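You operate a simulated robot arm through the tools that you are given. There is no shell and no other tool.

You run a simulated two-armed robot. Do the job below in one go: nothing can be reset, and whatever is moved stays where it is left.

## Task
Set the filler for short cans and clamp the rail in.
Fine: Raise the heads, turn the black wheel to short. Free the rail by the knob marked grip and leave that at tight; the flow, foam and cold knobs and the numbered levers stay. Where these are worked on the way, their far stop is far enough and under half their travel is too little: knob marked grip.

Only the result counts: the job must be done as asked and must still hold three seconds after the hand-in. Knocking over, shifting, dropping, spilling or breaking anything else fails it.

## Robot
Two 7-joint arms with fingered hands on one trunk that stands fixed in place. Base frame: the origin is at the foot of the trunk, x ahead of it, y to its left, z up. Units: m, degrees, N and s.
The left shoulder is at [0.07, 0.145, 1.212], the right one opposite. With the tool pointing down near the work surface each hand reaches from about 0.28 to 0.76 m from the base axis, measured 20 degrees to its own side. Payload 3.5 kg a hand.
Tool frame (each hand has its own): the origin (TCP) lies between the finger pads and is the grasp point; the fingertips stand 0.025 m ahead of it; z points along the fingers, y is the line along which they close. Largest opening 0.088 m; the body of the gripper starts 0.029 m behind the TCP. The gripper is a hand of 4 fingers: y runs from the thumb to the fingers, the wrist lies at [-0.013, -0.097, -0.162] in the tool frame, and closing takes about 1.5 s.
Orientation is told as [roll, pitch, yaw] about the base's x, y, z axes, in that order, counted from this pose: with the fingers straight down and the wrist toward the robot, the tool's x, y and z point along [0, 1, 0], [1, 0, 0] and [0, 0, -1] of the base frame.

## Interface
- The arms move only by the tool step_arm. It takes "left_plan", "right_plan" or both (then of equal length, played together; a hand with none holds still); each is a list of rows, each a list of 7 numbers: the shift along the tool's x, y, z in units of 50 mm (1.0 is 50 mm), then the turn, a rotation vector about the tool's x, y, z in units of 6 degrees (1.0 is 6 degrees), then the opening, from 0 (shut) to 1 (fully open). In form: [[tx, ty, tz, wx, wy, wz, gripper], ...]. A call has 1 to 20 rows; each row shifts and turns the commanded pose from where the row before left it, along the tool's axes as they then stand. A call with a number of a shift or a turn outside -1 to 1 is refused whole. Rows are played at 5 a second. More than 0.05 m and 8.6 degrees between two rows, or a gripper value outside its range, and nothing of the call is played. Where a pose cannot be reached the arm comes as near as it can. A force on the tool above 40 N (or 10 N above the force at the start of the call, whichever is more), or a blocked arm, ends the call early, and 0.2 s more pass. Each finger travels about 0.045 m/s and halts on what it meets, pressing with about 22 N; the grip force reading is that of the motor and also rises with nothing between the fingers. The clock runs only during rows and for 0.2 s after the last one: add rows that do not move to give the fingers time. The reply holds the time, the measured pose of the TCP, the force on the tool along the base axes, the opening and the grip force, in the units named above and with some noise, with the torque about the TCP (base axes, N m) and any sound that the robot's microphone picked up.
- Cameras (640 x 400 px; columns grow to the right, rows downward): "scene" is now at [0.1379, 0.0029, 1.5278]; the picture's right is [0.03, -1.00, -0.00], its down [-0.59, -0.02, -0.81] and it looks along [0.81, 0.02, -0.59] (base axes); focal length 214 px, centre (320, 200). "left" rides on the left gripper at [-0.064, -0.083, -0.098] in its tool frame; the picture's right is [-0.62, -0.37, 0.69], its down [0.71, -0.63, 0.30] and it looks along [0.32, 0.68, 0.65] (tool axes); focal length 265 px, centre (320, 200). "right" rides on the right gripper at [0.064, -0.083, -0.098] in its tool frame; the picture's right is [-0.62, 0.37, -0.69], its down [-0.71, -0.63, 0.30] and it looks along [-0.32, 0.68, 0.65] (tool axes); focal length 265 px, centre (320, 200). There is no depth. A picture from a camera that has moved, and an enlarged one, comes with that camera's place and axes in the base frame and with its lens.
- get_image(camera): a new picture of that camera. The clock stands still meanwhile.
- lift_body(by): slides the trunk up (or, below 0, down) by that many m; the arms and the scene camera ride with it, the base frame stays. It gives what a move gives, with no picture.
- hand_shape(shape, hand): the hand has 4 fingers and takes this shape, open, in about a second: jaw (thumb against the fingers, like two jaws); tri (thumb and two fingers); tip (a fingertip pinch); poke (one finger out to press); point (the index stretched); flat (the hand flat); cup (the hand cupped); fist (a fist). The gripper value then closes the fingers along that shape, each until it touches; the sizes above hold for jaw. It gives what a move gives, with no picture.
- pan_tilt(pan, tilt): turns the head with the scene camera to pan (to the left, within 86 degrees either way) and tilt (down, from -29 to 69), counted from straight ahead of the robot. It gives what a move gives.
- inspect(camera, box): a new picture of the part [left, top, right, bottom] of that camera's present view, enlarged. The clock stands still meanwhile.
- close_job(): hands the job in; it is judged then, once.

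Places have to be worked out from the pictures, the camera data and where the tool is seen. Open the grippers and draw the arms clear of the work before you hand the job in, unless the task says otherwise.

The tools are called as name(argument=value, ...) on one line, values as JSON. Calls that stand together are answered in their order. step_arm: Moves the arms, as the interface text tells. Its arguments: {"type":"object","properties":{"left_plan":{"type":"array"},"right_plan":{"type":"array"}},"required":[]} The other tools are called the same way: lift_body (by) slides the trunk up or down; hand_shape (shape, hand) gives the hand a shape; pan_tilt (pan, tilt) turns the head that bears the scene camera; get_image (camera) takes a picture; inspect (camera, box) takes an enlarged picture of a part of a camera's view; close_job () hands the job in.

At the start:

```text
time_s: 0.0
left_eef_pos: [0.5535, 0.0647, 1.3717]
left_orientation: [0.1, 0.0, 0.0]
left_force: [0.4, 0.0, -0.4]
left_torque: [0.0, -0.01, 0.0]
left_opening: 0.0873
left_grasp_force: 0.0
left_shape: jaw
right_eef_pos: [0.4631, -0.3177, 1.4027]
right_orientation: [0.0, 0.0, 0.0]
right_force: [0.6, -1.2, -0.2]
right_torque: [0.01, 0.03, 0.0]
right_opening: 0.0875
right_grasp_force: 0.0
right_shape: jaw
trunk travel left (down, up): [-0.775, 0.065]
head pan, tilt: [1.6, 36.3]
```

scene: 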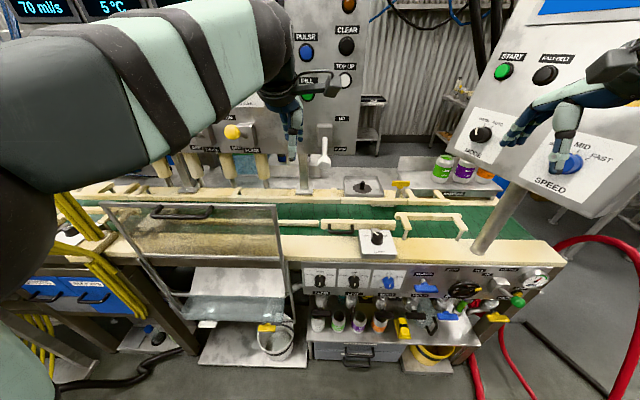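
right: 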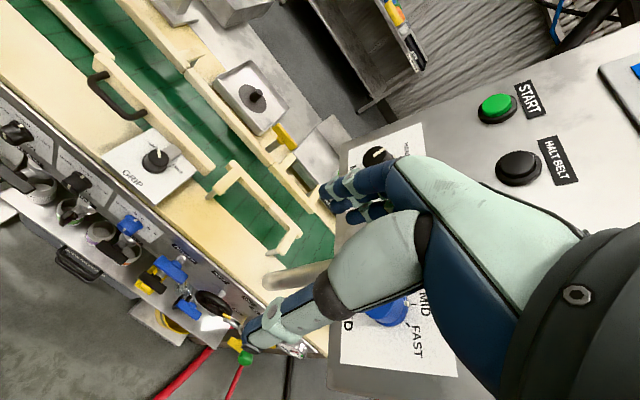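
left: 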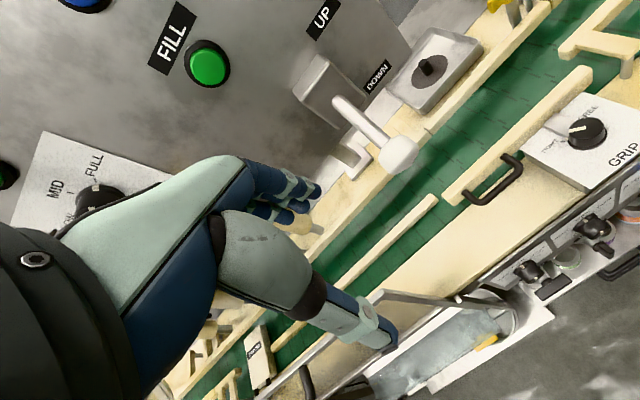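

I start by looking closer at the work: the grip knob, the black wheel and the head lever (UP/DOWN) need to be located.

inspect(camera="scene", box=[200, 80, 420, 220])

inspect(camera="scene", box=[290, 160, 510, 300])

inspect(camera="scene", box=[290, 240, 570, 370])

inspect(camera="left", box=[280, 0, 640, 230])

inspect(camera="right", box=[0, 0, 340, 320])

```text
2.86 times, centred on (310, 150) of scene
camera zoom: at [0.1379, 0.0029, 1.5278], right [0.03, -1.0, 0.0], down [-0.59, -0.02, -0.81], along [0.81, 0.02, -0.59], focal length 613 px, centre (349, 343)
```

zoom: 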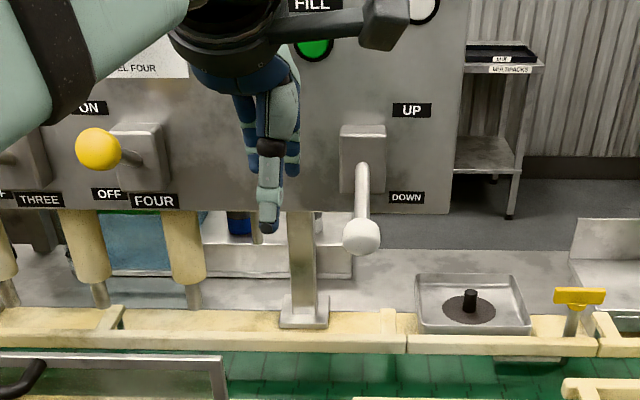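

```text
2.86 times, centred on (400, 230) of scene
camera zoom: at [0.1379, 0.0029, 1.5278], right [0.03, -1.0, 0.0], down [-0.59, -0.02, -0.81], along [0.81, 0.02, -0.59], focal length 613 px, centre (91, 114)
```

zoom: 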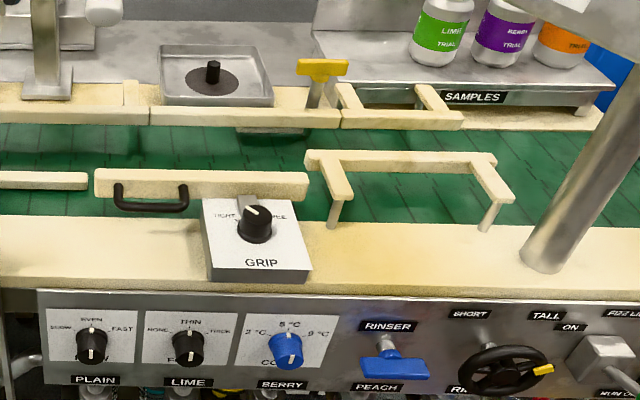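

```text
2.29 times, centred on (430, 305) of scene
camera zoom: at [0.1379, 0.0029, 1.5278], right [0.03, -1.0, 0.0], down [-0.59, -0.02, -0.81], along [0.81, 0.02, -0.59], focal length 490 px, centre (69, -40)
```

zoom: 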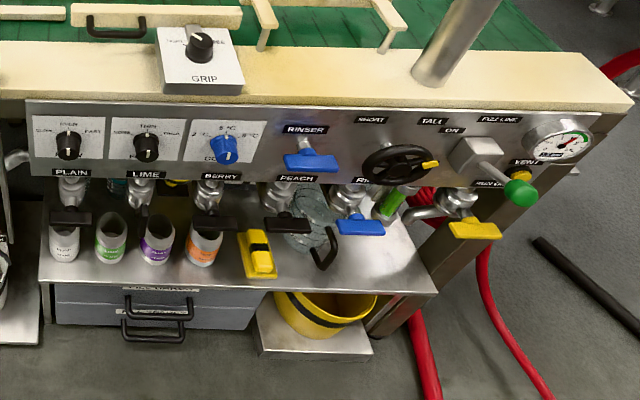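

```text
1.74 times, centred on (460, 115) of left
camera zoom: at [0.4711, 0.0004, 1.4718], right [-0.37, -0.62, -0.69], down [-0.63, 0.71, -0.3], along [0.68, 0.32, -0.65], focal length 462 px, centre (76, 348)
```

zoom: 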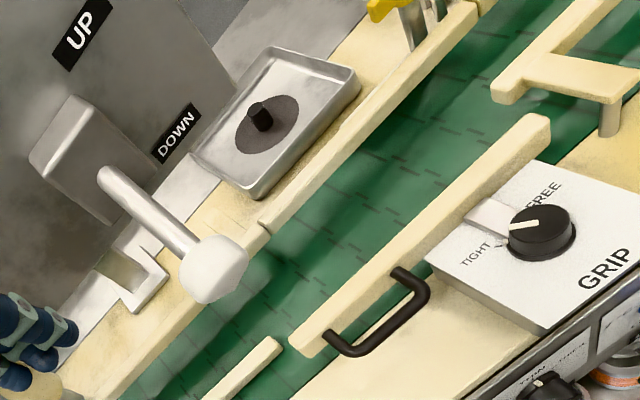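

```text
1.25 times, centred on (170, 160) of right
camera zoom: at [0.3804, -0.2529, 1.5018], right [0.37, -0.62, 0.69], down [-0.63, -0.71, -0.3], along [0.68, -0.32, -0.65], focal length 332 px, centre (508, 250)
```

zoom: 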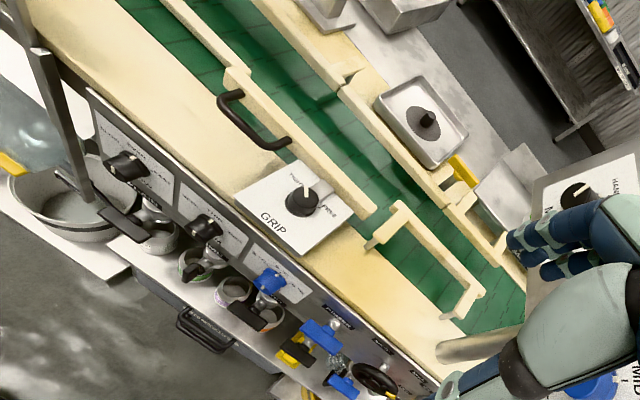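

The grip knob comes out near (0.64, -0.17, 1.02), the black wheel near (0.545, -0.45, 0.89) and the head lever's ball near (0.63, 0.0, 1.29). I turn the head to the right and down for a clearer look at the front panel and rail.

pan_tilt(pan=-30, tilt=52)

get_image(camera="scene")

inspect(camera="scene", box=[300, 140, 460, 240])

inspect(camera="scene", box=[180, 80, 340, 180])

```text
time_s: 1.0
left_eef_pos: [0.5539, 0.0637, 1.3715]
left_orientation: [0.0, 0.1, 0.0]
left_force: [0.4, 0.1, -0.1]
left_torque: [-0.01, 0.02, 0.02]
left_opening: 0.0876
left_grasp_force: 0.0
left_shape: jaw
right_eef_pos: [0.4633, -0.3176, 1.4036]
right_orientation: [0.1, 0.0, 0.0]
right_force: [-0.9, -0.3, -0.2]
right_torque: [0.0, -0.02, -0.01]
right_opening: 0.0877
right_grasp_force: 0.1
right_shape: jaw
trunk travel left (down, up): [-0.775, 0.065]
head pan, tilt: [-30.0, 52.0]
```

```text
taken
camera scene: at [0.1156, -0.037, 1.5055], right [-0.5, -0.87, 0.0], down [-0.68, 0.39, -0.62], along [0.53, -0.31, -0.79], focal length 214 px, centre (320, 200)
```

scene: 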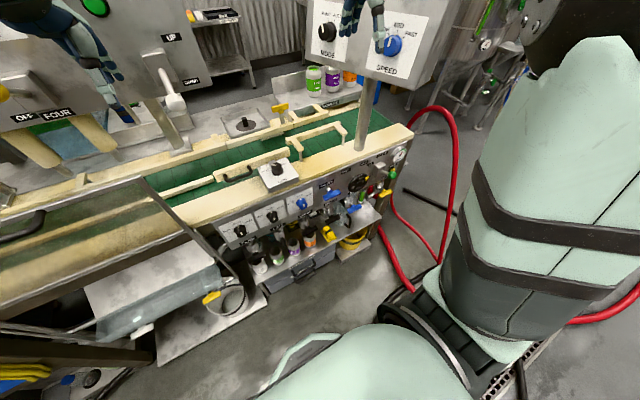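

```text
4.00 times, centred on (380, 190) of scene
camera zoom: at [0.1156, -0.037, 1.5055], right [-0.5, -0.87, 0.0], down [-0.68, 0.39, -0.62], along [0.53, -0.31, -0.79], focal length 858 px, centre (80, 240)
```

zoom: 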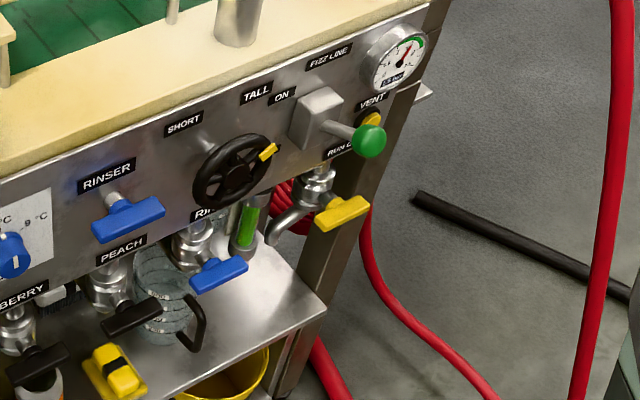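

```text
4.00 times, centred on (260, 130) of scene
camera zoom: at [0.1156, -0.037, 1.5055], right [-0.5, -0.87, 0.0], down [-0.68, 0.39, -0.62], along [0.53, -0.31, -0.79], focal length 858 px, centre (560, 480)
```

zoom: 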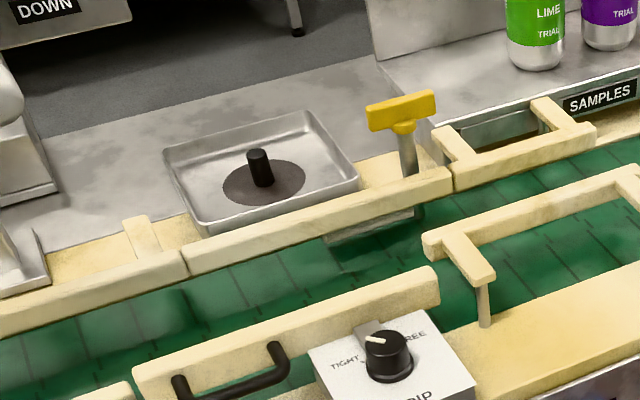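

I zoom tighter on the grip box, the wheel with its labels, and the rail, to read the marks.

inspect(camera="scene", box=[200, 140, 310, 210])

inspect(camera="scene", box=[330, 155, 410, 205])

inspect(camera="left", box=[500, 80, 640, 170])

inspect(camera="right", box=[60, 60, 240, 210])

inspect(camera="right", box=[140, 200, 300, 380])

```text
5.71 times, centred on (255, 175) of scene
camera zoom: at [0.1156, -0.037, 1.5055], right [-0.5, -0.87, 0.0], down [-0.68, 0.39, -0.62], along [0.53, -0.31, -0.79], focal length 1226 px, centre (691, 343)
```

zoom: 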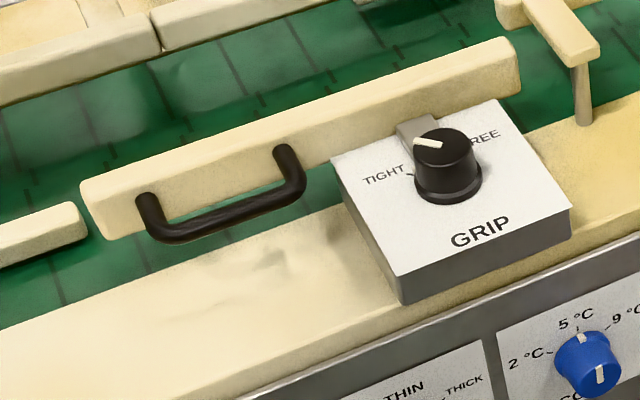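

```text
8.00 times, centred on (370, 180) of scene
camera zoom: at [0.1156, -0.037, 1.5055], right [-0.5, -0.87, 0.0], down [-0.68, 0.39, -0.62], along [0.53, -0.31, -0.79], focal length 1716 px, centre (-80, 360)
```

zoom: 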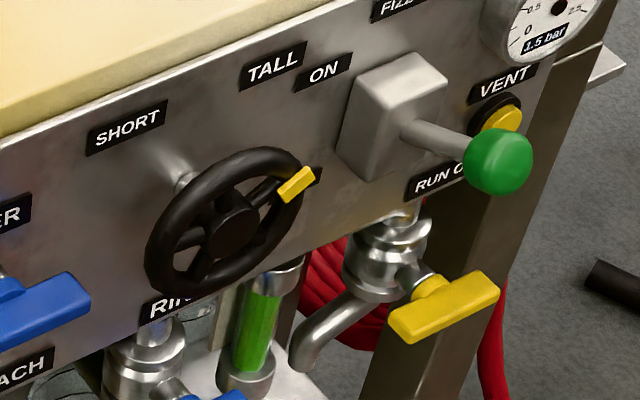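

```text
4.44 times, centred on (570, 125) of left
camera zoom: at [0.471, 0.0005, 1.4718], right [-0.37, -0.62, -0.69], down [-0.63, 0.71, -0.3], along [0.68, 0.32, -0.65], focal length 1180 px, centre (-791, 533)
```

zoom: 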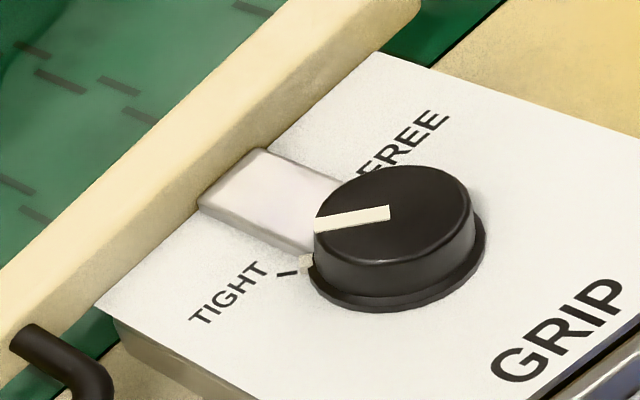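

```text
2.67 times, centred on (150, 135) of right
camera zoom: at [0.3804, -0.2528, 1.5018], right [0.37, -0.62, 0.69], down [-0.63, -0.71, -0.3], along [0.68, -0.32, -0.65], focal length 708 px, centre (773, 373)
```

zoom: 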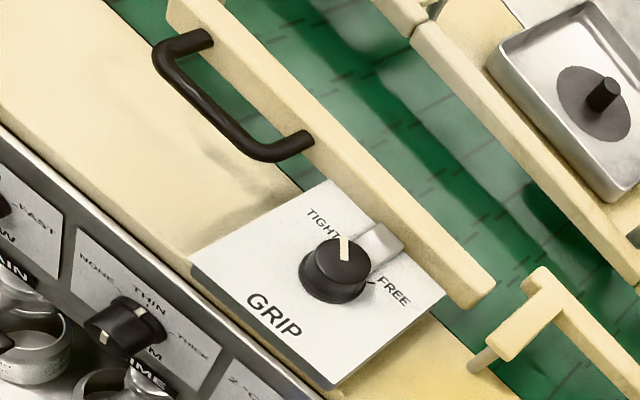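

```text
2.22 times, centred on (220, 290) of right
camera zoom: at [0.3804, -0.2528, 1.5018], right [0.37, -0.62, 0.69], down [-0.63, -0.71, -0.3], along [0.68, -0.32, -0.65], focal length 590 px, centre (542, 0)
```

zoom: 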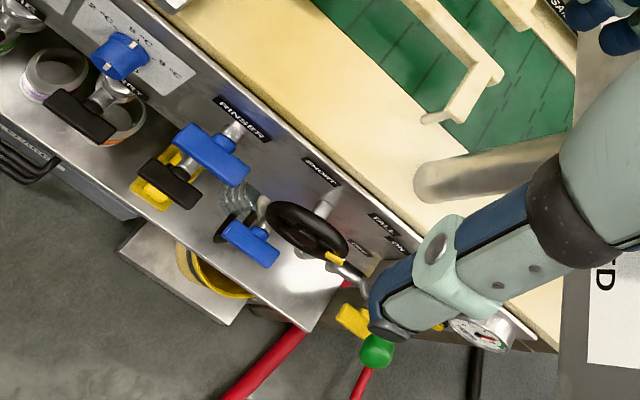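

The wheel's yellow pointer sits on the TALL side and the grip knob points at TIGHT, with FREE clockwise from it. I start with the head lever: bring the left hand back, level with the ball, and pitch it so the fingers point forward.

pan_tilt(pan=0, tilt=25)

step_arm(left_plan=[[-0.4, -0.4, 0.4, 0, 0, 0, 1], [-0.4, -0.4, 0.4, 0, 0, 0, 1], [-0.4, -0.3, 0.4, 0, 0, 0, 1], [0, 0, 0, -1, 0, 0, 1], [0, 0, 0, -1, 0, 0, 1], [0, 0, 0, -1, 0, 0, 1], [0, 0, 0, -1, 0, 0, 1], [0, 0, 0, -1, 0, 0, 1], [0, 0, 0, -1, 0, 0, 1], [0, 0, 0, -1, 0, 0, 1], [0, 0, 0, -1, 0, 0, 1], [0, 0, 0, -1, 0, 0, 1], [0, 0, 0, -1, 0, 0, 1], [0, 0, 0, -1, 0, 0, 1], [0, 0, 0, -1, 0, 0, 1], [0, 0, 0, -1, 0, 0, 1], [0, 0, 0, -1, 0, 0, 1], [0, 0, 0, -1, 0, 0, 1]])

get_image(camera="scene")

get_image(camera="left")

```text
time_s: 1.9
left_eef_pos: [0.5541, 0.0646, 1.3731]
left_orientation: [0.0, 0.1, 0.1]
left_force: [-0.3, -0.8, 0.1]
left_torque: [0.03, 0.0, 0.01]
left_opening: 0.0879
left_grasp_force: 0.1
left_shape: jaw
right_eef_pos: [0.4619, -0.3181, 1.4033]
right_orientation: [0.0, 0.0, 0.0]
right_force: [-0.3, 0.8, 0.9]
right_torque: [0.02, -0.03, 0.01]
right_opening: 0.0876
right_grasp_force: 0.1
right_shape: jaw
trunk travel left (down, up): [-0.775, 0.065]
head pan, tilt: [0.0, 25.0]
```

```text
time_s: 5.7
left_eef_pos: [0.5505, 0.0341, 1.4286]
left_orientation: [-106.7, -87.4, 107.1]
left_force: [0.0, -0.3, -0.4]
left_torque: [0.02, -0.01, 0.03]
left_opening: 0.0877
left_grasp_force: 0.1
left_shape: jaw
left hand out of reach, approached as far as the arm can: row 15, 16, 17, 18
right_eef_pos: [0.4645, -0.3163, 1.4016]
right_orientation: [0.0, 0.2, -0.1]
right_force: [-0.1, 0.3, 0.2]
right_torque: [0.02, 0.04, 0.0]
right_opening: 0.0877
right_grasp_force: 0.0
right_shape: jaw
trunk travel left (down, up): [-0.775, 0.065]
head pan, tilt: [0.0, 25.0]
```

```text
taken
camera scene: at [0.1443, 0.001, 1.5454], right [0.0, -1.0, 0.0], down [-0.42, 0.0, -0.91], along [0.91, 0.0, -0.42], focal length 214 px, centre (320, 200)
```

scene: 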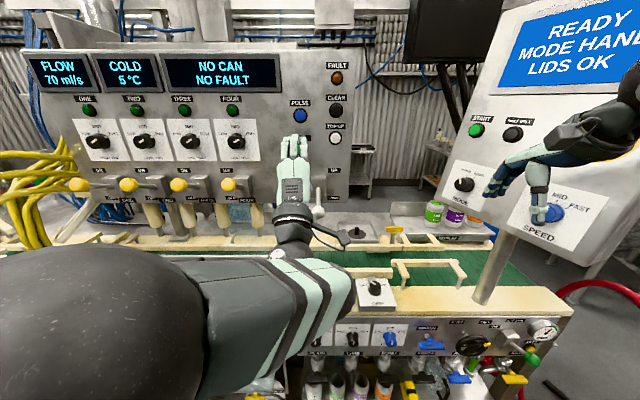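

```text
taken
camera left: at [0.4539, -0.0334, 1.3475], right [0.7, -0.63, -0.33], down [0.31, 0.69, -0.66], along [0.64, 0.36, 0.68], focal length 265 px, centre (320, 200)
```

left: 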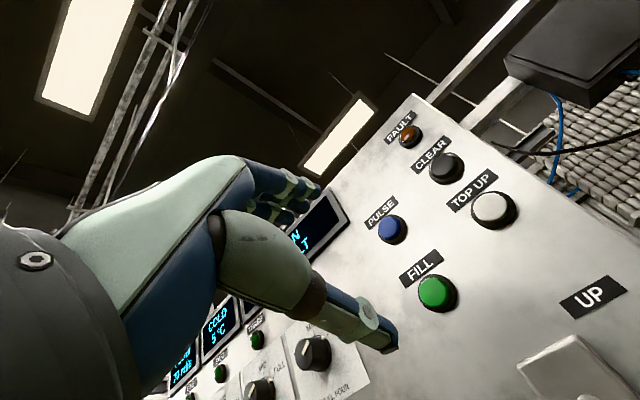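

The hand points forward now but could not get that low so close to the shoulder. I lower the trunk to give the left arm room, then check where the hands are.

lift_body(by=-0.2)

get_image(camera="scene")

get_image(camera="left")

get_image(camera="right")

```text
time_s: 7.9
left_eef_pos: [0.5534, 0.0406, 1.2227]
left_orientation: [-89.8, -87.5, 90.8]
left_force: [0.3, -0.8, -1.0]
left_torque: [-0.02, 0.0, 0.01]
left_opening: 0.0878
left_grasp_force: 0.0
left_shape: jaw
right_eef_pos: [0.463, -0.3172, 1.2027]
right_orientation: [-0.1, 0.0, 0.1]
right_force: [-0.3, 0.1, -0.3]
right_torque: [0.0, 0.01, 0.02]
right_opening: 0.0875
right_grasp_force: 0.1
right_shape: jaw
trunk travel left (down, up): [-0.575, 0.265]
head pan, tilt: [0.0, 25.0]
```

```text
taken
camera scene: at [0.1426, 0.0004, 1.3456], right [0.0, -1.0, 0.0], down [-0.42, 0.0, -0.91], along [0.91, 0.0, -0.42], focal length 214 px, centre (320, 200)
```

scene: 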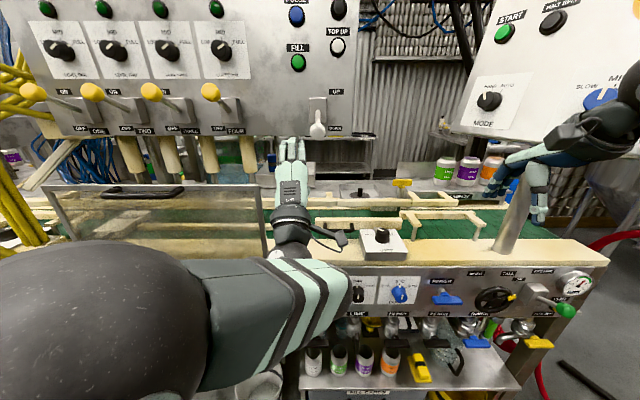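

```text
taken
camera left: at [0.4567, -0.0299, 1.1425], right [0.7, -0.62, -0.34], down [0.29, 0.69, -0.66], along [0.65, 0.36, 0.67], focal length 265 px, centre (320, 200)
```

left: 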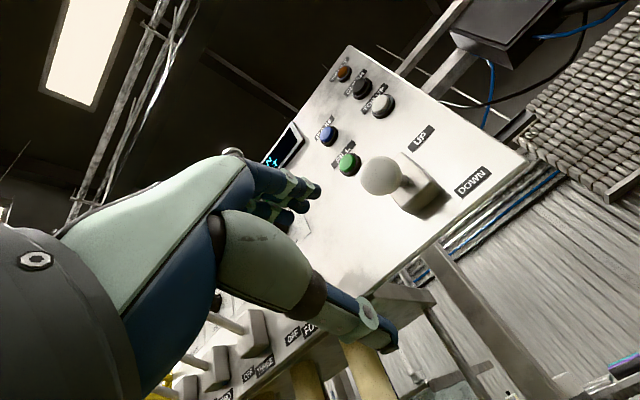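

```text
taken
camera right: at [0.3802, -0.2529, 1.3018], right [0.37, -0.62, 0.69], down [-0.63, -0.71, -0.3], along [0.68, -0.32, -0.65], focal length 265 px, centre (320, 200)
```

right: 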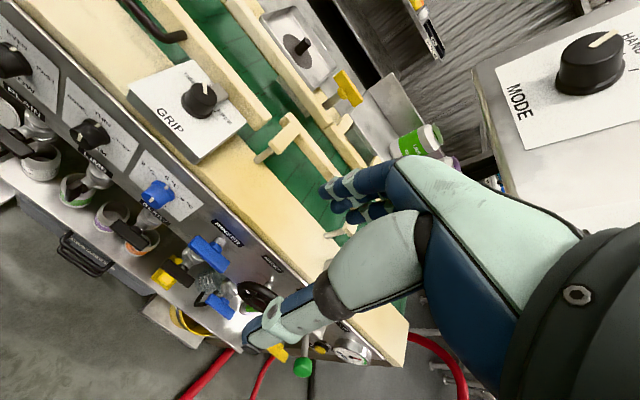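

The ball triangulates again to about (0.63, 0.006, 1.287), above and ahead of the left hand. I play a zero row first to see whether the commanded pose differs from the measured one.

step_arm(left_plan=[[0, 0, 0, 0, 0, 0, 1]])

```text
time_s: 8.3
left_eef_pos: [0.5532, 0.0382, 1.2211]
left_orientation: [-87.9, -87.5, 88.9]
left_force: [0.2, -0.4, -0.2]
left_torque: [0.01, 0.0, 0.0]
left_opening: 0.088
left_grasp_force: 0.1
left_shape: jaw
right_eef_pos: [0.4614, -0.3177, 1.2047]
right_orientation: [0.0, 0.0, 0.0]
right_force: [-0.7, -0.5, -0.2]
right_torque: [-0.01, 0.03, 0.01]
right_opening: 0.0875
right_grasp_force: 0.0
right_shape: jaw
trunk travel left (down, up): [-0.575, 0.265]
head pan, tilt: [0.0, 25.0]
```

The pose barely changed, so I now move up and right to line the open jaw up with the ball, staying short of it.

step_arm(left_plan=[[-0.3, 0.6, 0, 0, 0, 0, 1], [-0.3, 0.6, 0, 0, 0, 0, 1], [0, 0, 0, 0, 0, 0, 1]])

get_image(camera="left")

get_image(camera="scene")

```text
time_s: 9.1
left_eef_pos: [0.5515, -0.0079, 1.2718]
left_orientation: [-20.5, -89.7, 20.3]
left_force: [-0.3, 0.3, 0.4]
left_torque: [-0.02, 0.01, 0.0]
left_opening: 0.0878
left_grasp_force: 0.1
left_shape: jaw
right_eef_pos: [0.4629, -0.3179, 1.2024]
right_orientation: [0.1, 0.1, -0.1]
right_force: [-0.1, -0.6, 0.0]
right_torque: [-0.03, 0.0, 0.02]
right_opening: 0.0875
right_grasp_force: 0.0
right_shape: jaw
trunk travel left (down, up): [-0.575, 0.265]
head pan, tilt: [0.0, 25.0]
```

```text
taken
camera left: at [0.4534, -0.0727, 1.1903], right [0.69, -0.62, -0.37], down [0.3, 0.71, -0.63], along [0.66, 0.32, 0.68], focal length 265 px, centre (320, 200)
```

left: 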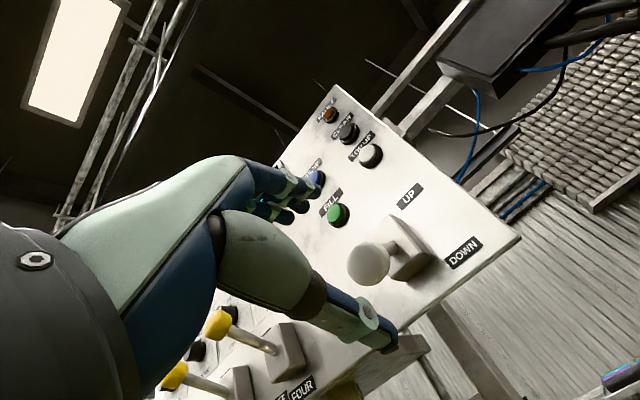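

```text
taken
camera scene: at [0.1436, 0.0009, 1.3455], right [0.0, -1.0, 0.0], down [-0.42, 0.0, -0.91], along [0.91, 0.0, -0.42], focal length 214 px, centre (320, 200)
```

scene: 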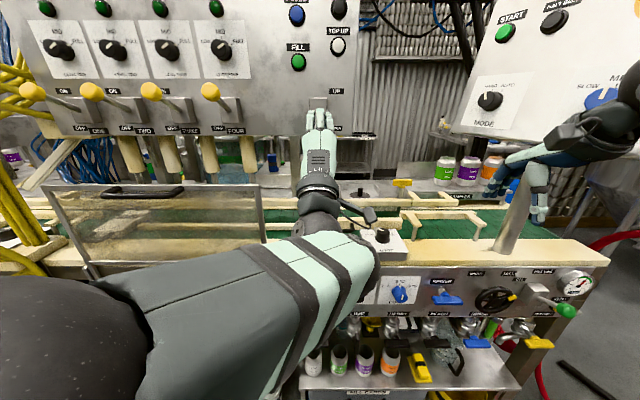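

The orientation is now right; the ball lies about 14 mm left, 15 mm up and 79 mm ahead of the TCP. I align and slide the open jaw over the ball.

step_arm(left_plan=[[0.28, 0.3, 0, 0, 0, 0, 1], [0, 0, 0.5, 0, 0, 0, 1], [0, 0, 0.5, 0, 0, 0, 1], [0, 0, 0.45, 0, 0, 0, 1], [0, 0, 0, 0, 0, 0, 1]])

get_image(camera="left")

inspect(camera="scene", box=[240, 60, 400, 160])

```text
time_s: 10.3
left_eef_pos: [0.6231, 0.0045, 1.2859]
left_orientation: [18.4, -89.7, -18.5]
left_force: [0.3, 0.4, 0.8]
left_torque: [0.0, 0.01, -0.01]
left_opening: 0.0876
left_grasp_force: 0.1
left_shape: jaw
right_eef_pos: [0.4619, -0.3183, 1.2022]
right_orientation: [0.0, 0.0, 0.0]
right_force: [0.3, 0.6, -0.3]
right_torque: [-0.01, 0.01, -0.02]
right_opening: 0.0876
right_grasp_force: 0.1
right_shape: jaw
trunk travel left (down, up): [-0.575, 0.265]
head pan, tilt: [0.0, 25.0]
```

```text
taken
camera left: at [0.5257, -0.059, 1.204], right [0.69, -0.62, -0.37], down [0.3, 0.72, -0.63], along [0.66, 0.32, 0.68], focal length 265 px, centre (320, 200)
```

left: 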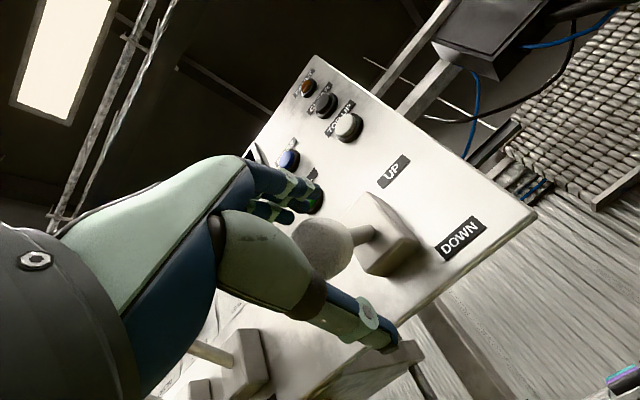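

```text
4.00 times, centred on (320, 110) of scene
camera zoom: at [0.1423, 0.0001, 1.3456], right [0.0, -1.0, 0.0], down [-0.42, 0.0, -0.91], along [0.91, 0.0, -0.42], focal length 858 px, centre (320, 560)
```

zoom: 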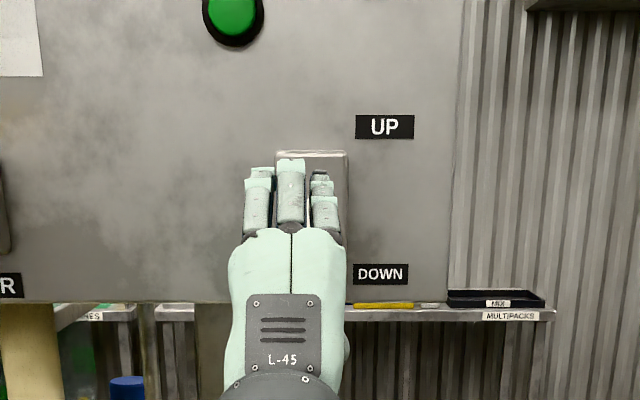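

The ball sits between thumb and fingers. I close the jaw loosely around it and then lift along the lever's arc in small rows.

step_arm(left_plan=[[0, 0, 0, 0, 0, 0, 0.45], [0, 0, 0, 0, 0, 0, 0.45], [0, 0, 0, 0, 0, 0, 0.45], [0, 0, 0, 0, 0, 0, 0.45], [0, 0, 0, 0, 0, 0, 0.45], [0, 0.2, -0.06, 0, 0, 0, 0.45], [0, 0.2, -0.06, 0, 0, 0, 0.45], [0, 0.2, -0.04, 0, 0, 0, 0.45], [0, 0.2, -0.02, 0, 0, 0, 0.45]])

get_image(camera="left")

```text
time_s: 12.3
left_eef_pos: [0.615, 0.0043, 1.3264]
left_orientation: [14.3, -89.8, -14.6]
left_force: [-1.1, -1.0, -1.0]
left_torque: [-0.03, 0.04, -0.06]
left_opening: 0.0412
left_grasp_force: 0.0
left_shape: jaw
right_eef_pos: [0.4629, -0.318, 1.2021]
right_orientation: [0.0, 0.1, 0.0]
right_force: [-0.2, -0.1, 0.5]
right_torque: [0.01, -0.01, 0.01]
right_opening: 0.0875
right_grasp_force: 0.0
right_shape: jaw
trunk travel left (down, up): [-0.575, 0.265]
head pan, tilt: [0.0, 25.0]
```

```text
taken
camera left: at [0.5169, -0.0586, 1.244], right [0.69, -0.62, -0.37], down [0.3, 0.71, -0.63], along [0.66, 0.32, 0.68], focal length 265 px, centre (320, 200)
```

left: 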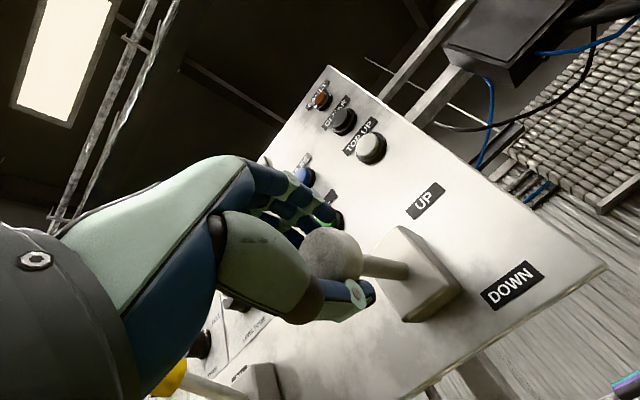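

The lever follows and is about horizontal now. I continue upward, easing forward along the second half of the arc.

step_arm(left_plan=[[0, 0.2, 0.02, 0, 0, 0, 0.45], [0, 0.2, 0.04, 0, 0, 0, 0.45], [0, 0.2, 0.06, 0, 0, 0, 0.45], [0, 0.2, 0.08, 0, 0, 0, 0.45], [0, 0.2, 0.1, 0, 0, 0, 0.45]])

get_image(camera="left")

get_image(camera="scene")

```text
time_s: 13.5
left_eef_pos: [0.6271, 0.0038, 1.3747]
left_orientation: [18.9, -89.5, -18.9]
left_force: [-9.4, -0.2, -6.0]
left_torque: [0.0, 0.41, 0.02]
left_opening: 0.0478
left_grasp_force: 0.0
left_shape: jaw
right_eef_pos: [0.4606, -0.3177, 1.2038]
right_orientation: [0.0, -0.1, 0.0]
right_force: [0.0, 0.3, -0.1]
right_torque: [0.0, 0.03, 0.0]
right_opening: 0.0874
right_grasp_force: 0.0
right_shape: jaw
trunk travel left (down, up): [-0.575, 0.265]
head pan, tilt: [0.0, 25.0]
```

```text
taken
camera left: at [0.5298, -0.0594, 1.294], right [0.69, -0.62, -0.37], down [0.3, 0.72, -0.63], along [0.66, 0.32, 0.68], focal length 265 px, centre (320, 200)
```

left: 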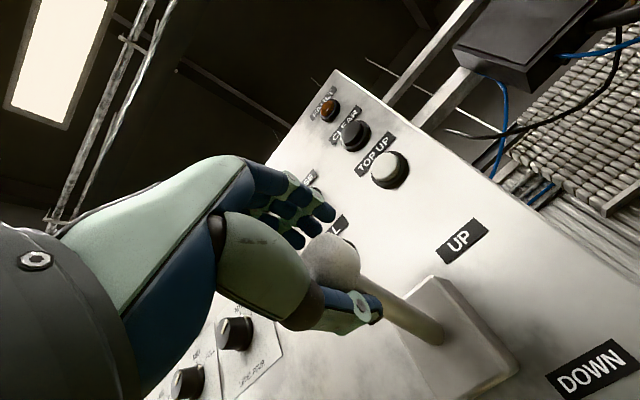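

```text
taken
camera scene: at [0.1401, 0.0003, 1.3457], right [0.0, -1.0, 0.0], down [-0.42, 0.0, -0.91], along [0.91, 0.0, -0.42], focal length 214 px, centre (320, 200)
```

scene: 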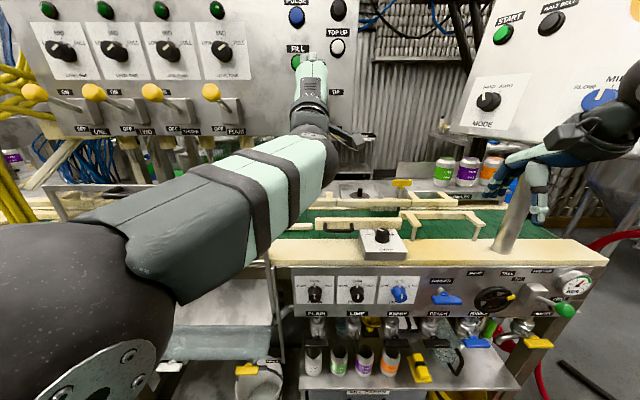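

The lever points up and some resistance (about 11 N) shows, so it is near its stop. I nudge a bit further to make sure it reached the stop.

step_arm(left_plan=[[0, 0.12, -0.02, 0, 0, 0, 0.45], [0, 0.12, 0.0, 0, 0, 0, 0.45], [0, 0, 0, 0, 0, 0, 0.45]])

inspect(camera="left", box=[240, 150, 560, 350])

```text
time_s: 14.3
left_eef_pos: [0.6309, 0.0053, 1.3846]
left_orientation: [15.6, -89.2, -15.8]
left_force: [-17.7, 1.0, -29.0]
left_torque: [0.04, 0.75, 0.04]
left_opening: 0.0543
left_grasp_force: 0.0
left_shape: jaw
right_eef_pos: [0.4614, -0.3169, 1.2029]
right_orientation: [-0.2, 0.0, 0.0]
right_force: [-0.8, 0.4, -0.6]
right_torque: [0.01, 0.02, -0.02]
right_opening: 0.0876
right_grasp_force: 0.1
right_shape: jaw
trunk travel left (down, up): [-0.575, 0.265]
head pan, tilt: [0.0, 25.0]
```

```text
2.00 times, centred on (400, 250) of left
camera zoom: at [0.5306, -0.0595, 1.3034], right [0.69, -0.62, -0.38], down [0.3, 0.72, -0.63], along [0.66, 0.32, 0.68], focal length 531 px, centre (160, 100)
```

zoom: 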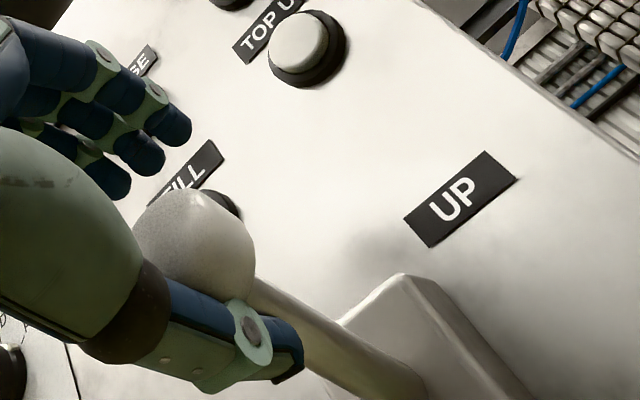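

The force rose to about 34 N with the lever well up, so it is at its stop. I open the hand, centre it on the ball and back straight out.

step_arm(left_plan=[[0, -0.2, 0, 0, 0, 0, 1], [0, 0, 0, 0, 0, 0, 1], [0, 0, 0, 0, 0, 0, 1], [0, 0, 0, 0, 0, 0, 1], [0, 0, -0.3, 0, 0, 0, 1]])

get_image(camera="left")

```text
time_s: 15.5
left_eef_pos: [0.611, 0.0056, 1.3796]
left_orientation: [18.0, -89.9, -18.2]
left_force: [-0.7, -0.2, -0.1]
left_torque: [0.01, 0.01, -0.01]
left_opening: 0.0878
left_grasp_force: 0.2
left_shape: jaw
right_eef_pos: [0.4615, -0.3168, 1.2035]
right_orientation: [0.0, 0.0, 0.1]
right_force: [0.0, 0.1, 0.1]
right_torque: [0.04, 0.01, 0.01]
right_opening: 0.0874
right_grasp_force: 0.0
right_shape: jaw
trunk travel left (down, up): [-0.575, 0.265]
head pan, tilt: [0.0, 25.0]
```

```text
taken
camera left: at [0.5146, -0.0589, 1.2968], right [0.69, -0.62, -0.37], down [0.3, 0.71, -0.63], along [0.66, 0.32, 0.68], focal length 265 px, centre (320, 200)
```

left: 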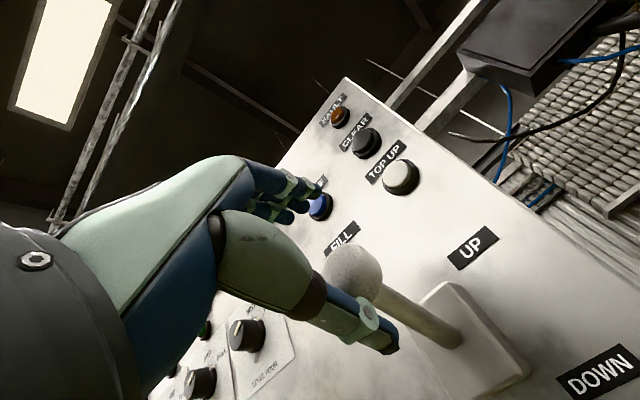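

The lever stays up on its own. I back the left hand out and view the lever and heads from the head camera.

step_arm(left_plan=[[0, 0, -0.7, 0, 0, 0, 1], [0, 0, -0.7, 0, 0, 0, 1], [0.7, 0, -0.3, 0, 0, 0, 1], [1, 0, 0, 0, 0, 0, 1], [1, 0, 0, 0, 0, 0, 1]])

get_image(camera="scene")

inspect(camera="scene", box=[200, 30, 400, 190])

```text
time_s: 16.7
left_eef_pos: [0.5293, 0.1443, 1.3775]
left_orientation: [-16.6, -89.7, 16.4]
left_force: [0.5, 0.3, -0.3]
left_torque: [0.0, 0.01, -0.02]
left_opening: 0.0877
left_grasp_force: 0.0
left_shape: jaw
right_eef_pos: [0.4632, -0.3138, 1.2038]
right_orientation: [-0.2, 0.0, -0.1]
right_force: [-0.7, 0.2, -0.2]
right_torque: [-0.01, 0.05, -0.01]
right_opening: 0.0875
right_grasp_force: 0.1
right_shape: jaw
trunk travel left (down, up): [-0.575, 0.265]
head pan, tilt: [0.0, 25.0]
```

```text
taken
camera scene: at [0.143, 0.0042, 1.3455], right [0.0, -1.0, 0.0], down [-0.42, 0.0, -0.91], along [0.91, 0.0, -0.42], focal length 214 px, centre (320, 200)
```

scene: 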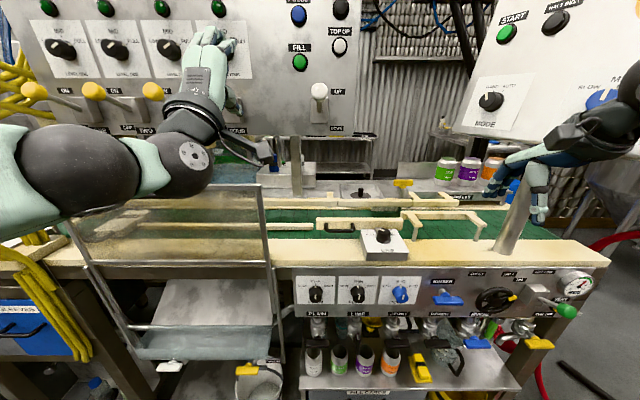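

```text
2.50 times, centred on (300, 110) of scene
camera zoom: at [0.143, 0.0042, 1.3455], right [0.0, -1.0, 0.0], down [-0.42, 0.0, -0.91], along [0.91, 0.0, -0.42], focal length 536 px, centre (370, 425)
```

zoom: 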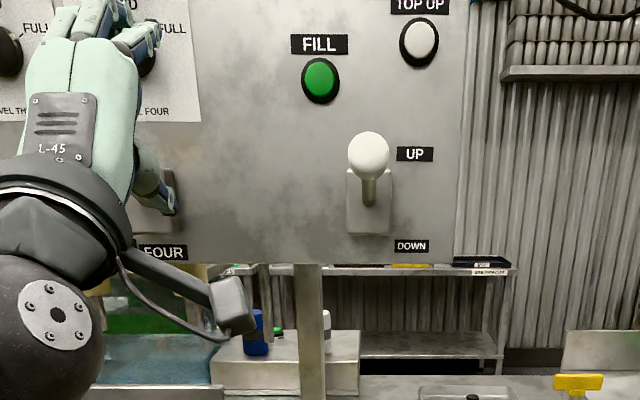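

The heads' lever is up. I ease the left hand back a little and turn the head toward the wheel for an accurate look.

step_arm(left_plan=[[0, 0, -0.6, 0, 0, 0, 1], [0, 0, 0, 0, 0, 0, 1]])

pan_tilt(pan=-42, tilt=35)

get_image(camera="scene")

inspect(camera="scene", box=[280, 160, 440, 260])

```text
time_s: 17.3
left_eef_pos: [0.4991, 0.1403, 1.3773]
left_orientation: [13.9, -89.6, -13.9]
left_force: [-0.3, 0.3, 0.5]
left_torque: [0.01, 0.01, 0.0]
left_opening: 0.088
left_grasp_force: 0.0
left_shape: jaw
right_eef_pos: [0.4633, -0.3163, 1.2032]
right_orientation: [0.0, 0.0, 0.0]
right_force: [-0.2, -0.3, 0.3]
right_torque: [-0.02, 0.01, 0.0]
right_opening: 0.0875
right_grasp_force: 0.0
right_shape: jaw
trunk travel left (down, up): [-0.575, 0.265]
head pan, tilt: [0.0, 25.0]
```

```text
time_s: 18.4
left_eef_pos: [0.4993, 0.1398, 1.378]
left_orientation: [13.7, -89.7, -13.8]
left_force: [-0.1, 0.1, -0.6]
left_torque: [0.02, 0.01, 0.01]
left_opening: 0.0879
left_grasp_force: 0.0
left_shape: jaw
right_eef_pos: [0.462, -0.3176, 1.2024]
right_orientation: [0.0, 0.0, 0.1]
right_force: [-0.4, 0.1, 0.1]
right_torque: [0.03, 0.0, -0.03]
right_opening: 0.0877
right_grasp_force: 0.0
right_shape: jaw
trunk travel left (down, up): [-0.575, 0.265]
head pan, tilt: [-42.0, 35.0]
```

```text
taken
camera scene: at [0.1161, -0.0584, 1.3298], right [-0.67, -0.74, 0.0], down [-0.43, 0.38, -0.82], along [0.61, -0.55, -0.57], focal length 214 px, centre (320, 200)
```

scene: 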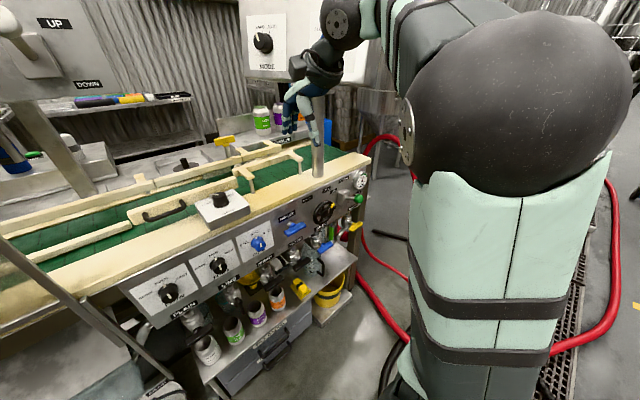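

```text
4.00 times, centred on (360, 210) of scene
camera zoom: at [0.1161, -0.0584, 1.3298], right [-0.67, -0.74, 0.0], down [-0.43, 0.38, -0.82], along [0.61, -0.55, -0.57], focal length 858 px, centre (160, 160)
```

zoom: 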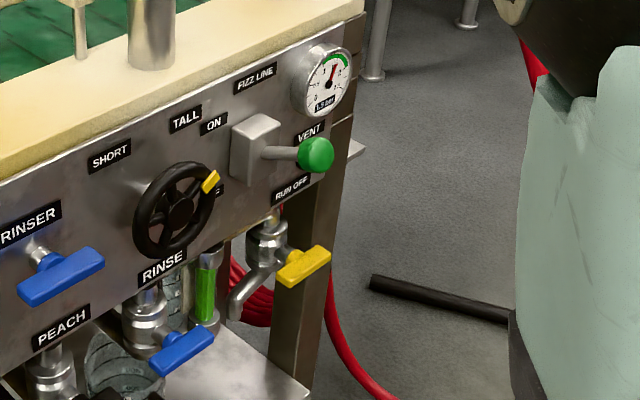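

The hub triangulates to about (0.535, -0.457, 0.88), with the panel plane near x = 0.575; the control box overhead bottoms out near z = 1.27, so I keep the right hand low and back. I retract the right hand, descend, then shift right in front of the wheel.

step_arm(right_plan=[[0, -0.95, 0, 0, 0, 0, 1], [0, -0.95, 0, 0, 0, 0, 1], [0, 0, 0.95, 0, 0, 0, 1], [0, 0, 0.95, 0, 0, 0, 1], [0, 0, 0.95, 0, 0, 0, 1], [-0.95, 0, 0, 0, 0, 0, 1], [-0.95, 0, 0, 0, 0, 0, 1], [-0.9, 0, 0, 0, 0, 0, 1], [0, 0.5, 0.5, 0, 0, 0, 1], [0, 0.5, 0.5, 0, 0, 0, 1]])

get_image(camera="scene")

get_image(camera="right")

```text
time_s: 20.6
left_eef_pos: [0.5007, 0.14, 1.3779]
left_orientation: [16.0, -89.7, -16.0]
left_force: [0.6, -0.3, 0.1]
left_torque: [0.01, -0.02, -0.01]
left_opening: 0.088
left_grasp_force: 0.1
left_shape: jaw
right_eef_pos: [0.4373, -0.4642, 0.9893]
right_orientation: [0.0, 0.0, -0.1]
right_force: [-0.4, -1.3, -1.0]
right_torque: [-0.02, 0.03, 0.01]
right_opening: 0.088
right_grasp_force: 0.0
right_shape: jaw
right hand out of reach, approached as far as the arm can: row 2
trunk travel left (down, up): [-0.575, 0.265]
head pan, tilt: [-42.0, 35.0]
```

```text
taken
camera scene: at [0.1174, -0.0592, 1.3297], right [-0.67, -0.74, 0.0], down [-0.43, 0.38, -0.82], along [0.61, -0.55, -0.57], focal length 214 px, centre (320, 200)
```

scene: 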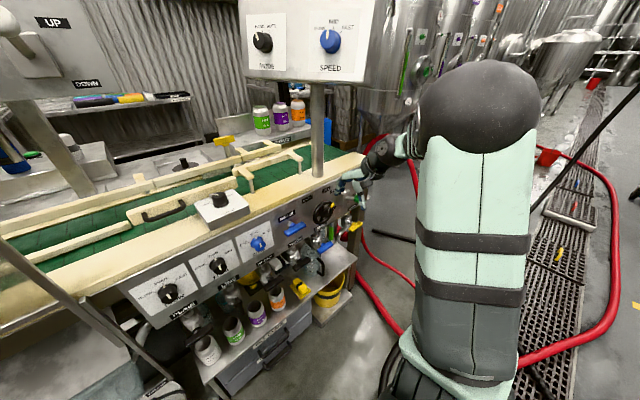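

```text
taken
camera right: at [0.3551, -0.3997, 1.0885], right [0.37, -0.62, 0.69], down [-0.63, -0.71, -0.3], along [0.68, -0.32, -0.65], focal length 265 px, centre (320, 200)
```

right: 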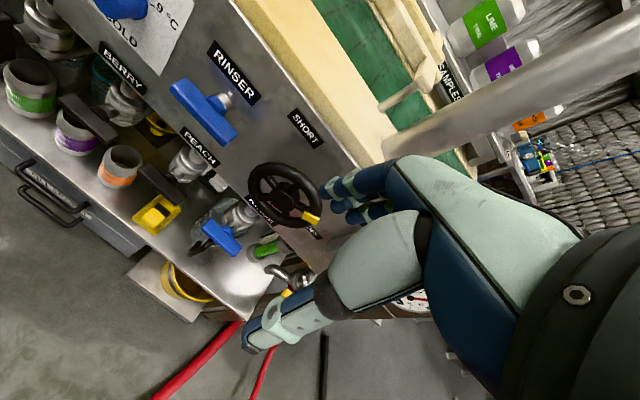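

The right wrist camera now sees the wheel well. I zoom in to measure its size, spokes and surroundings.

inspect(camera="right", box=[200, 120, 360, 280])

inspect(camera="scene", box=[280, 160, 400, 250])

```text
2.50 times, centred on (280, 200) of right
camera zoom: at [0.3551, -0.3997, 1.0885], right [0.37, -0.62, 0.69], down [-0.63, -0.71, -0.3], along [0.68, -0.32, -0.65], focal length 664 px, centre (420, 200)
```

zoom: 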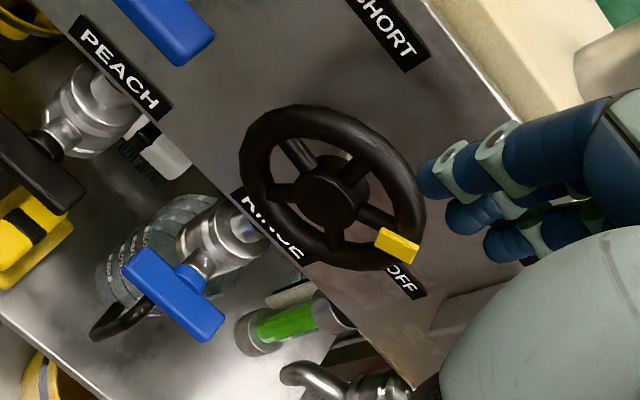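

```text
4.44 times, centred on (340, 205) of scene
camera zoom: at [0.1174, -0.0592, 1.3297], right [-0.67, -0.74, 0.0], down [-0.43, 0.38, -0.82], along [0.61, -0.55, -0.57], focal length 953 px, centre (231, 178)
```

zoom: 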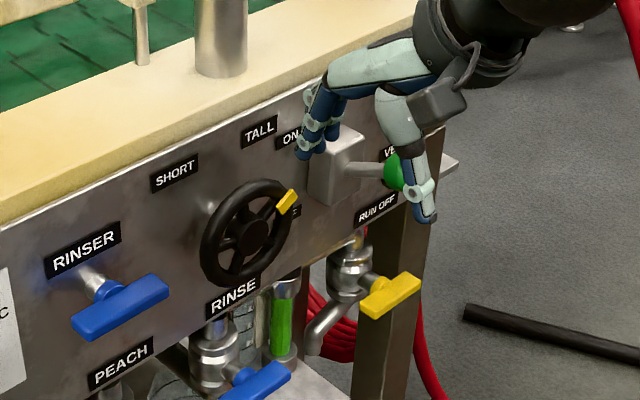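

The wheel is about 9 cm across with five spokes, too big for the jaw, so I plan to turn it with a single finger in a spoke pocket; its hub is near (0.55, -0.472, 0.858). I turn the right hand to point forward, in front of the panel.

step_arm(right_plan=[[0, 0, 0, -1, 0, 0, 1], [0, 0, 0, -1, 0, 0, 1], [0, 0, 0, -1, 0, 0, 1], [0, 0, 0, -1, 0, 0, 1], [0, 0, 0, -1, 0, 0, 1], [0, 0, 0, -1, 0, 0, 1], [0, 0, 0, -1, 0, 0, 1], [0, 0, 0, -1, 0, 0, 1], [0, 0, 0, -1, 0, 0, 1], [0, 0, 0, -1, 0, 0, 1], [0, 0, 0, -1, 0, 0, 1], [0, 0, 0, -1, 0, 0, 1], [0, 0, 0, -1, 0, 0, 1], [0, 0, 0, -1, 0, 0, 1], [0, 0, 0, -1, 0, 0, 1], [0, 0, 0, 0, 0, 0, 1]])

hand_shape(hand="right", shape="poke")

get_image(camera="right")

get_image(camera="scene")

```text
time_s: 24.0
left_eef_pos: [0.4991, 0.1409, 1.3779]
left_orientation: [10.7, -89.7, -10.6]
left_force: [0.8, 0.3, -0.5]
left_torque: [0.01, 0.0, -0.01]
left_opening: 0.0876
left_grasp_force: 0.0
left_shape: jaw
right_eef_pos: [0.4661, -0.4644, 0.9856]
right_orientation: [-171.3, -89.8, 171.3]
right_force: [-1.0, 0.0, -0.2]
right_torque: [0.01, 0.01, 0.02]
right_opening: 0.0879
right_grasp_force: 0.0
right_shape: jaw
right hand out of reach, approached as far as the arm can: row 11, 12, 13
trunk travel left (down, up): [-0.575, 0.265]
head pan, tilt: [-42.0, 35.0]
```

```text
time_s: 24.9
left_eef_pos: [0.4991, 0.1403, 1.3763]
left_orientation: [13.4, -89.6, -13.6]
left_force: [1.1, -1.0, -0.8]
left_torque: [-0.01, -0.01, -0.02]
left_opening: 0.0877
left_grasp_force: 0.2
left_shape: jaw
right_eef_pos: [0.4665, -0.4645, 0.9851]
right_orientation: [78.0, -90.0, -78.0]
right_force: [0.3, 0.4, -0.3]
right_torque: [0.01, -0.01, -0.02]
right_opening: 0.0
right_grasp_force: 0.0
right_shape: poke
trunk travel left (down, up): [-0.575, 0.265]
head pan, tilt: [-42.0, 35.0]
```

```text
taken
camera right: at [0.369, -0.3994, 0.9024], right [-0.69, -0.62, 0.37], down [0.3, -0.71, -0.63], along [0.65, -0.33, 0.68], focal length 265 px, centre (320, 200)
```

right: 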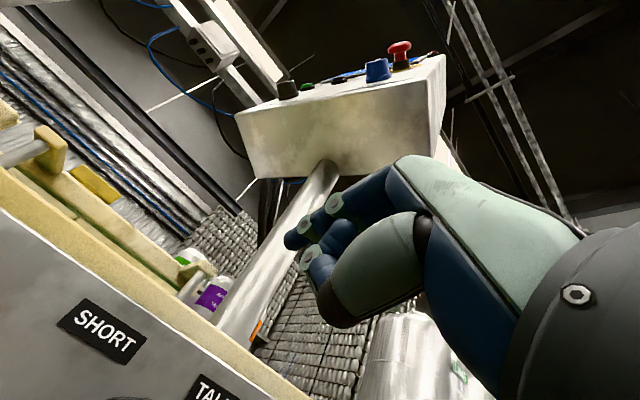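

```text
taken
camera scene: at [0.1159, -0.0585, 1.3298], right [-0.67, -0.74, 0.0], down [-0.43, 0.38, -0.82], along [0.61, -0.55, -0.57], focal length 214 px, centre (320, 200)
```

scene: 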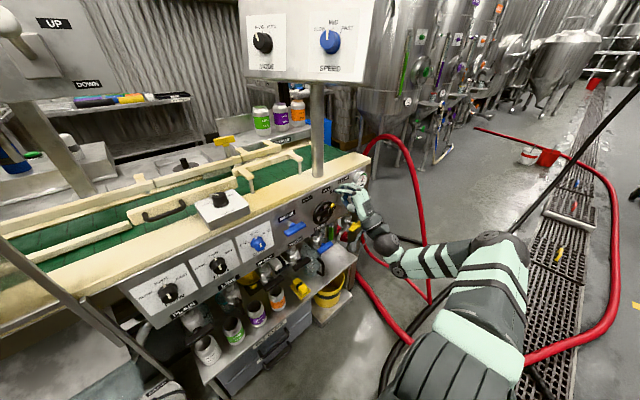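

The index finger is out. I zoom both views to place its tip relative to the TCP and to the wheel.

inspect(camera="scene", box=[290, 150, 420, 250])

inspect(camera="right", box=[240, 140, 440, 340])

```text
4.00 times, centred on (355, 200) of scene
camera zoom: at [0.1159, -0.0585, 1.3298], right [-0.67, -0.74, 0.0], down [-0.43, 0.38, -0.82], along [0.61, -0.55, -0.57], focal length 858 px, centre (180, 200)
```

zoom: 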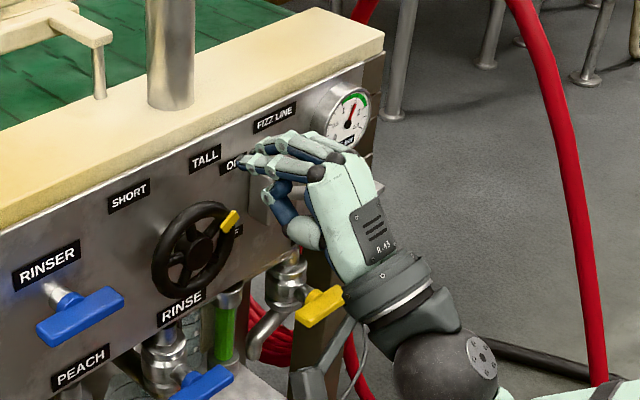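

```text
2.00 times, centred on (340, 240) of right
camera zoom: at [0.369, -0.3994, 0.9024], right [-0.69, -0.62, 0.37], down [0.3, -0.71, -0.63], along [0.65, -0.33, 0.68], focal length 531 px, centre (280, 120)
```

zoom: 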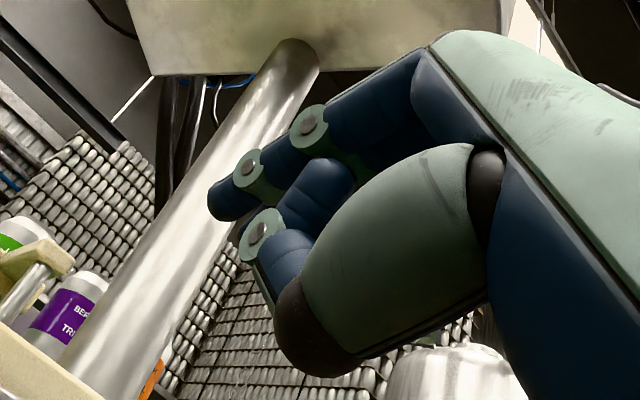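

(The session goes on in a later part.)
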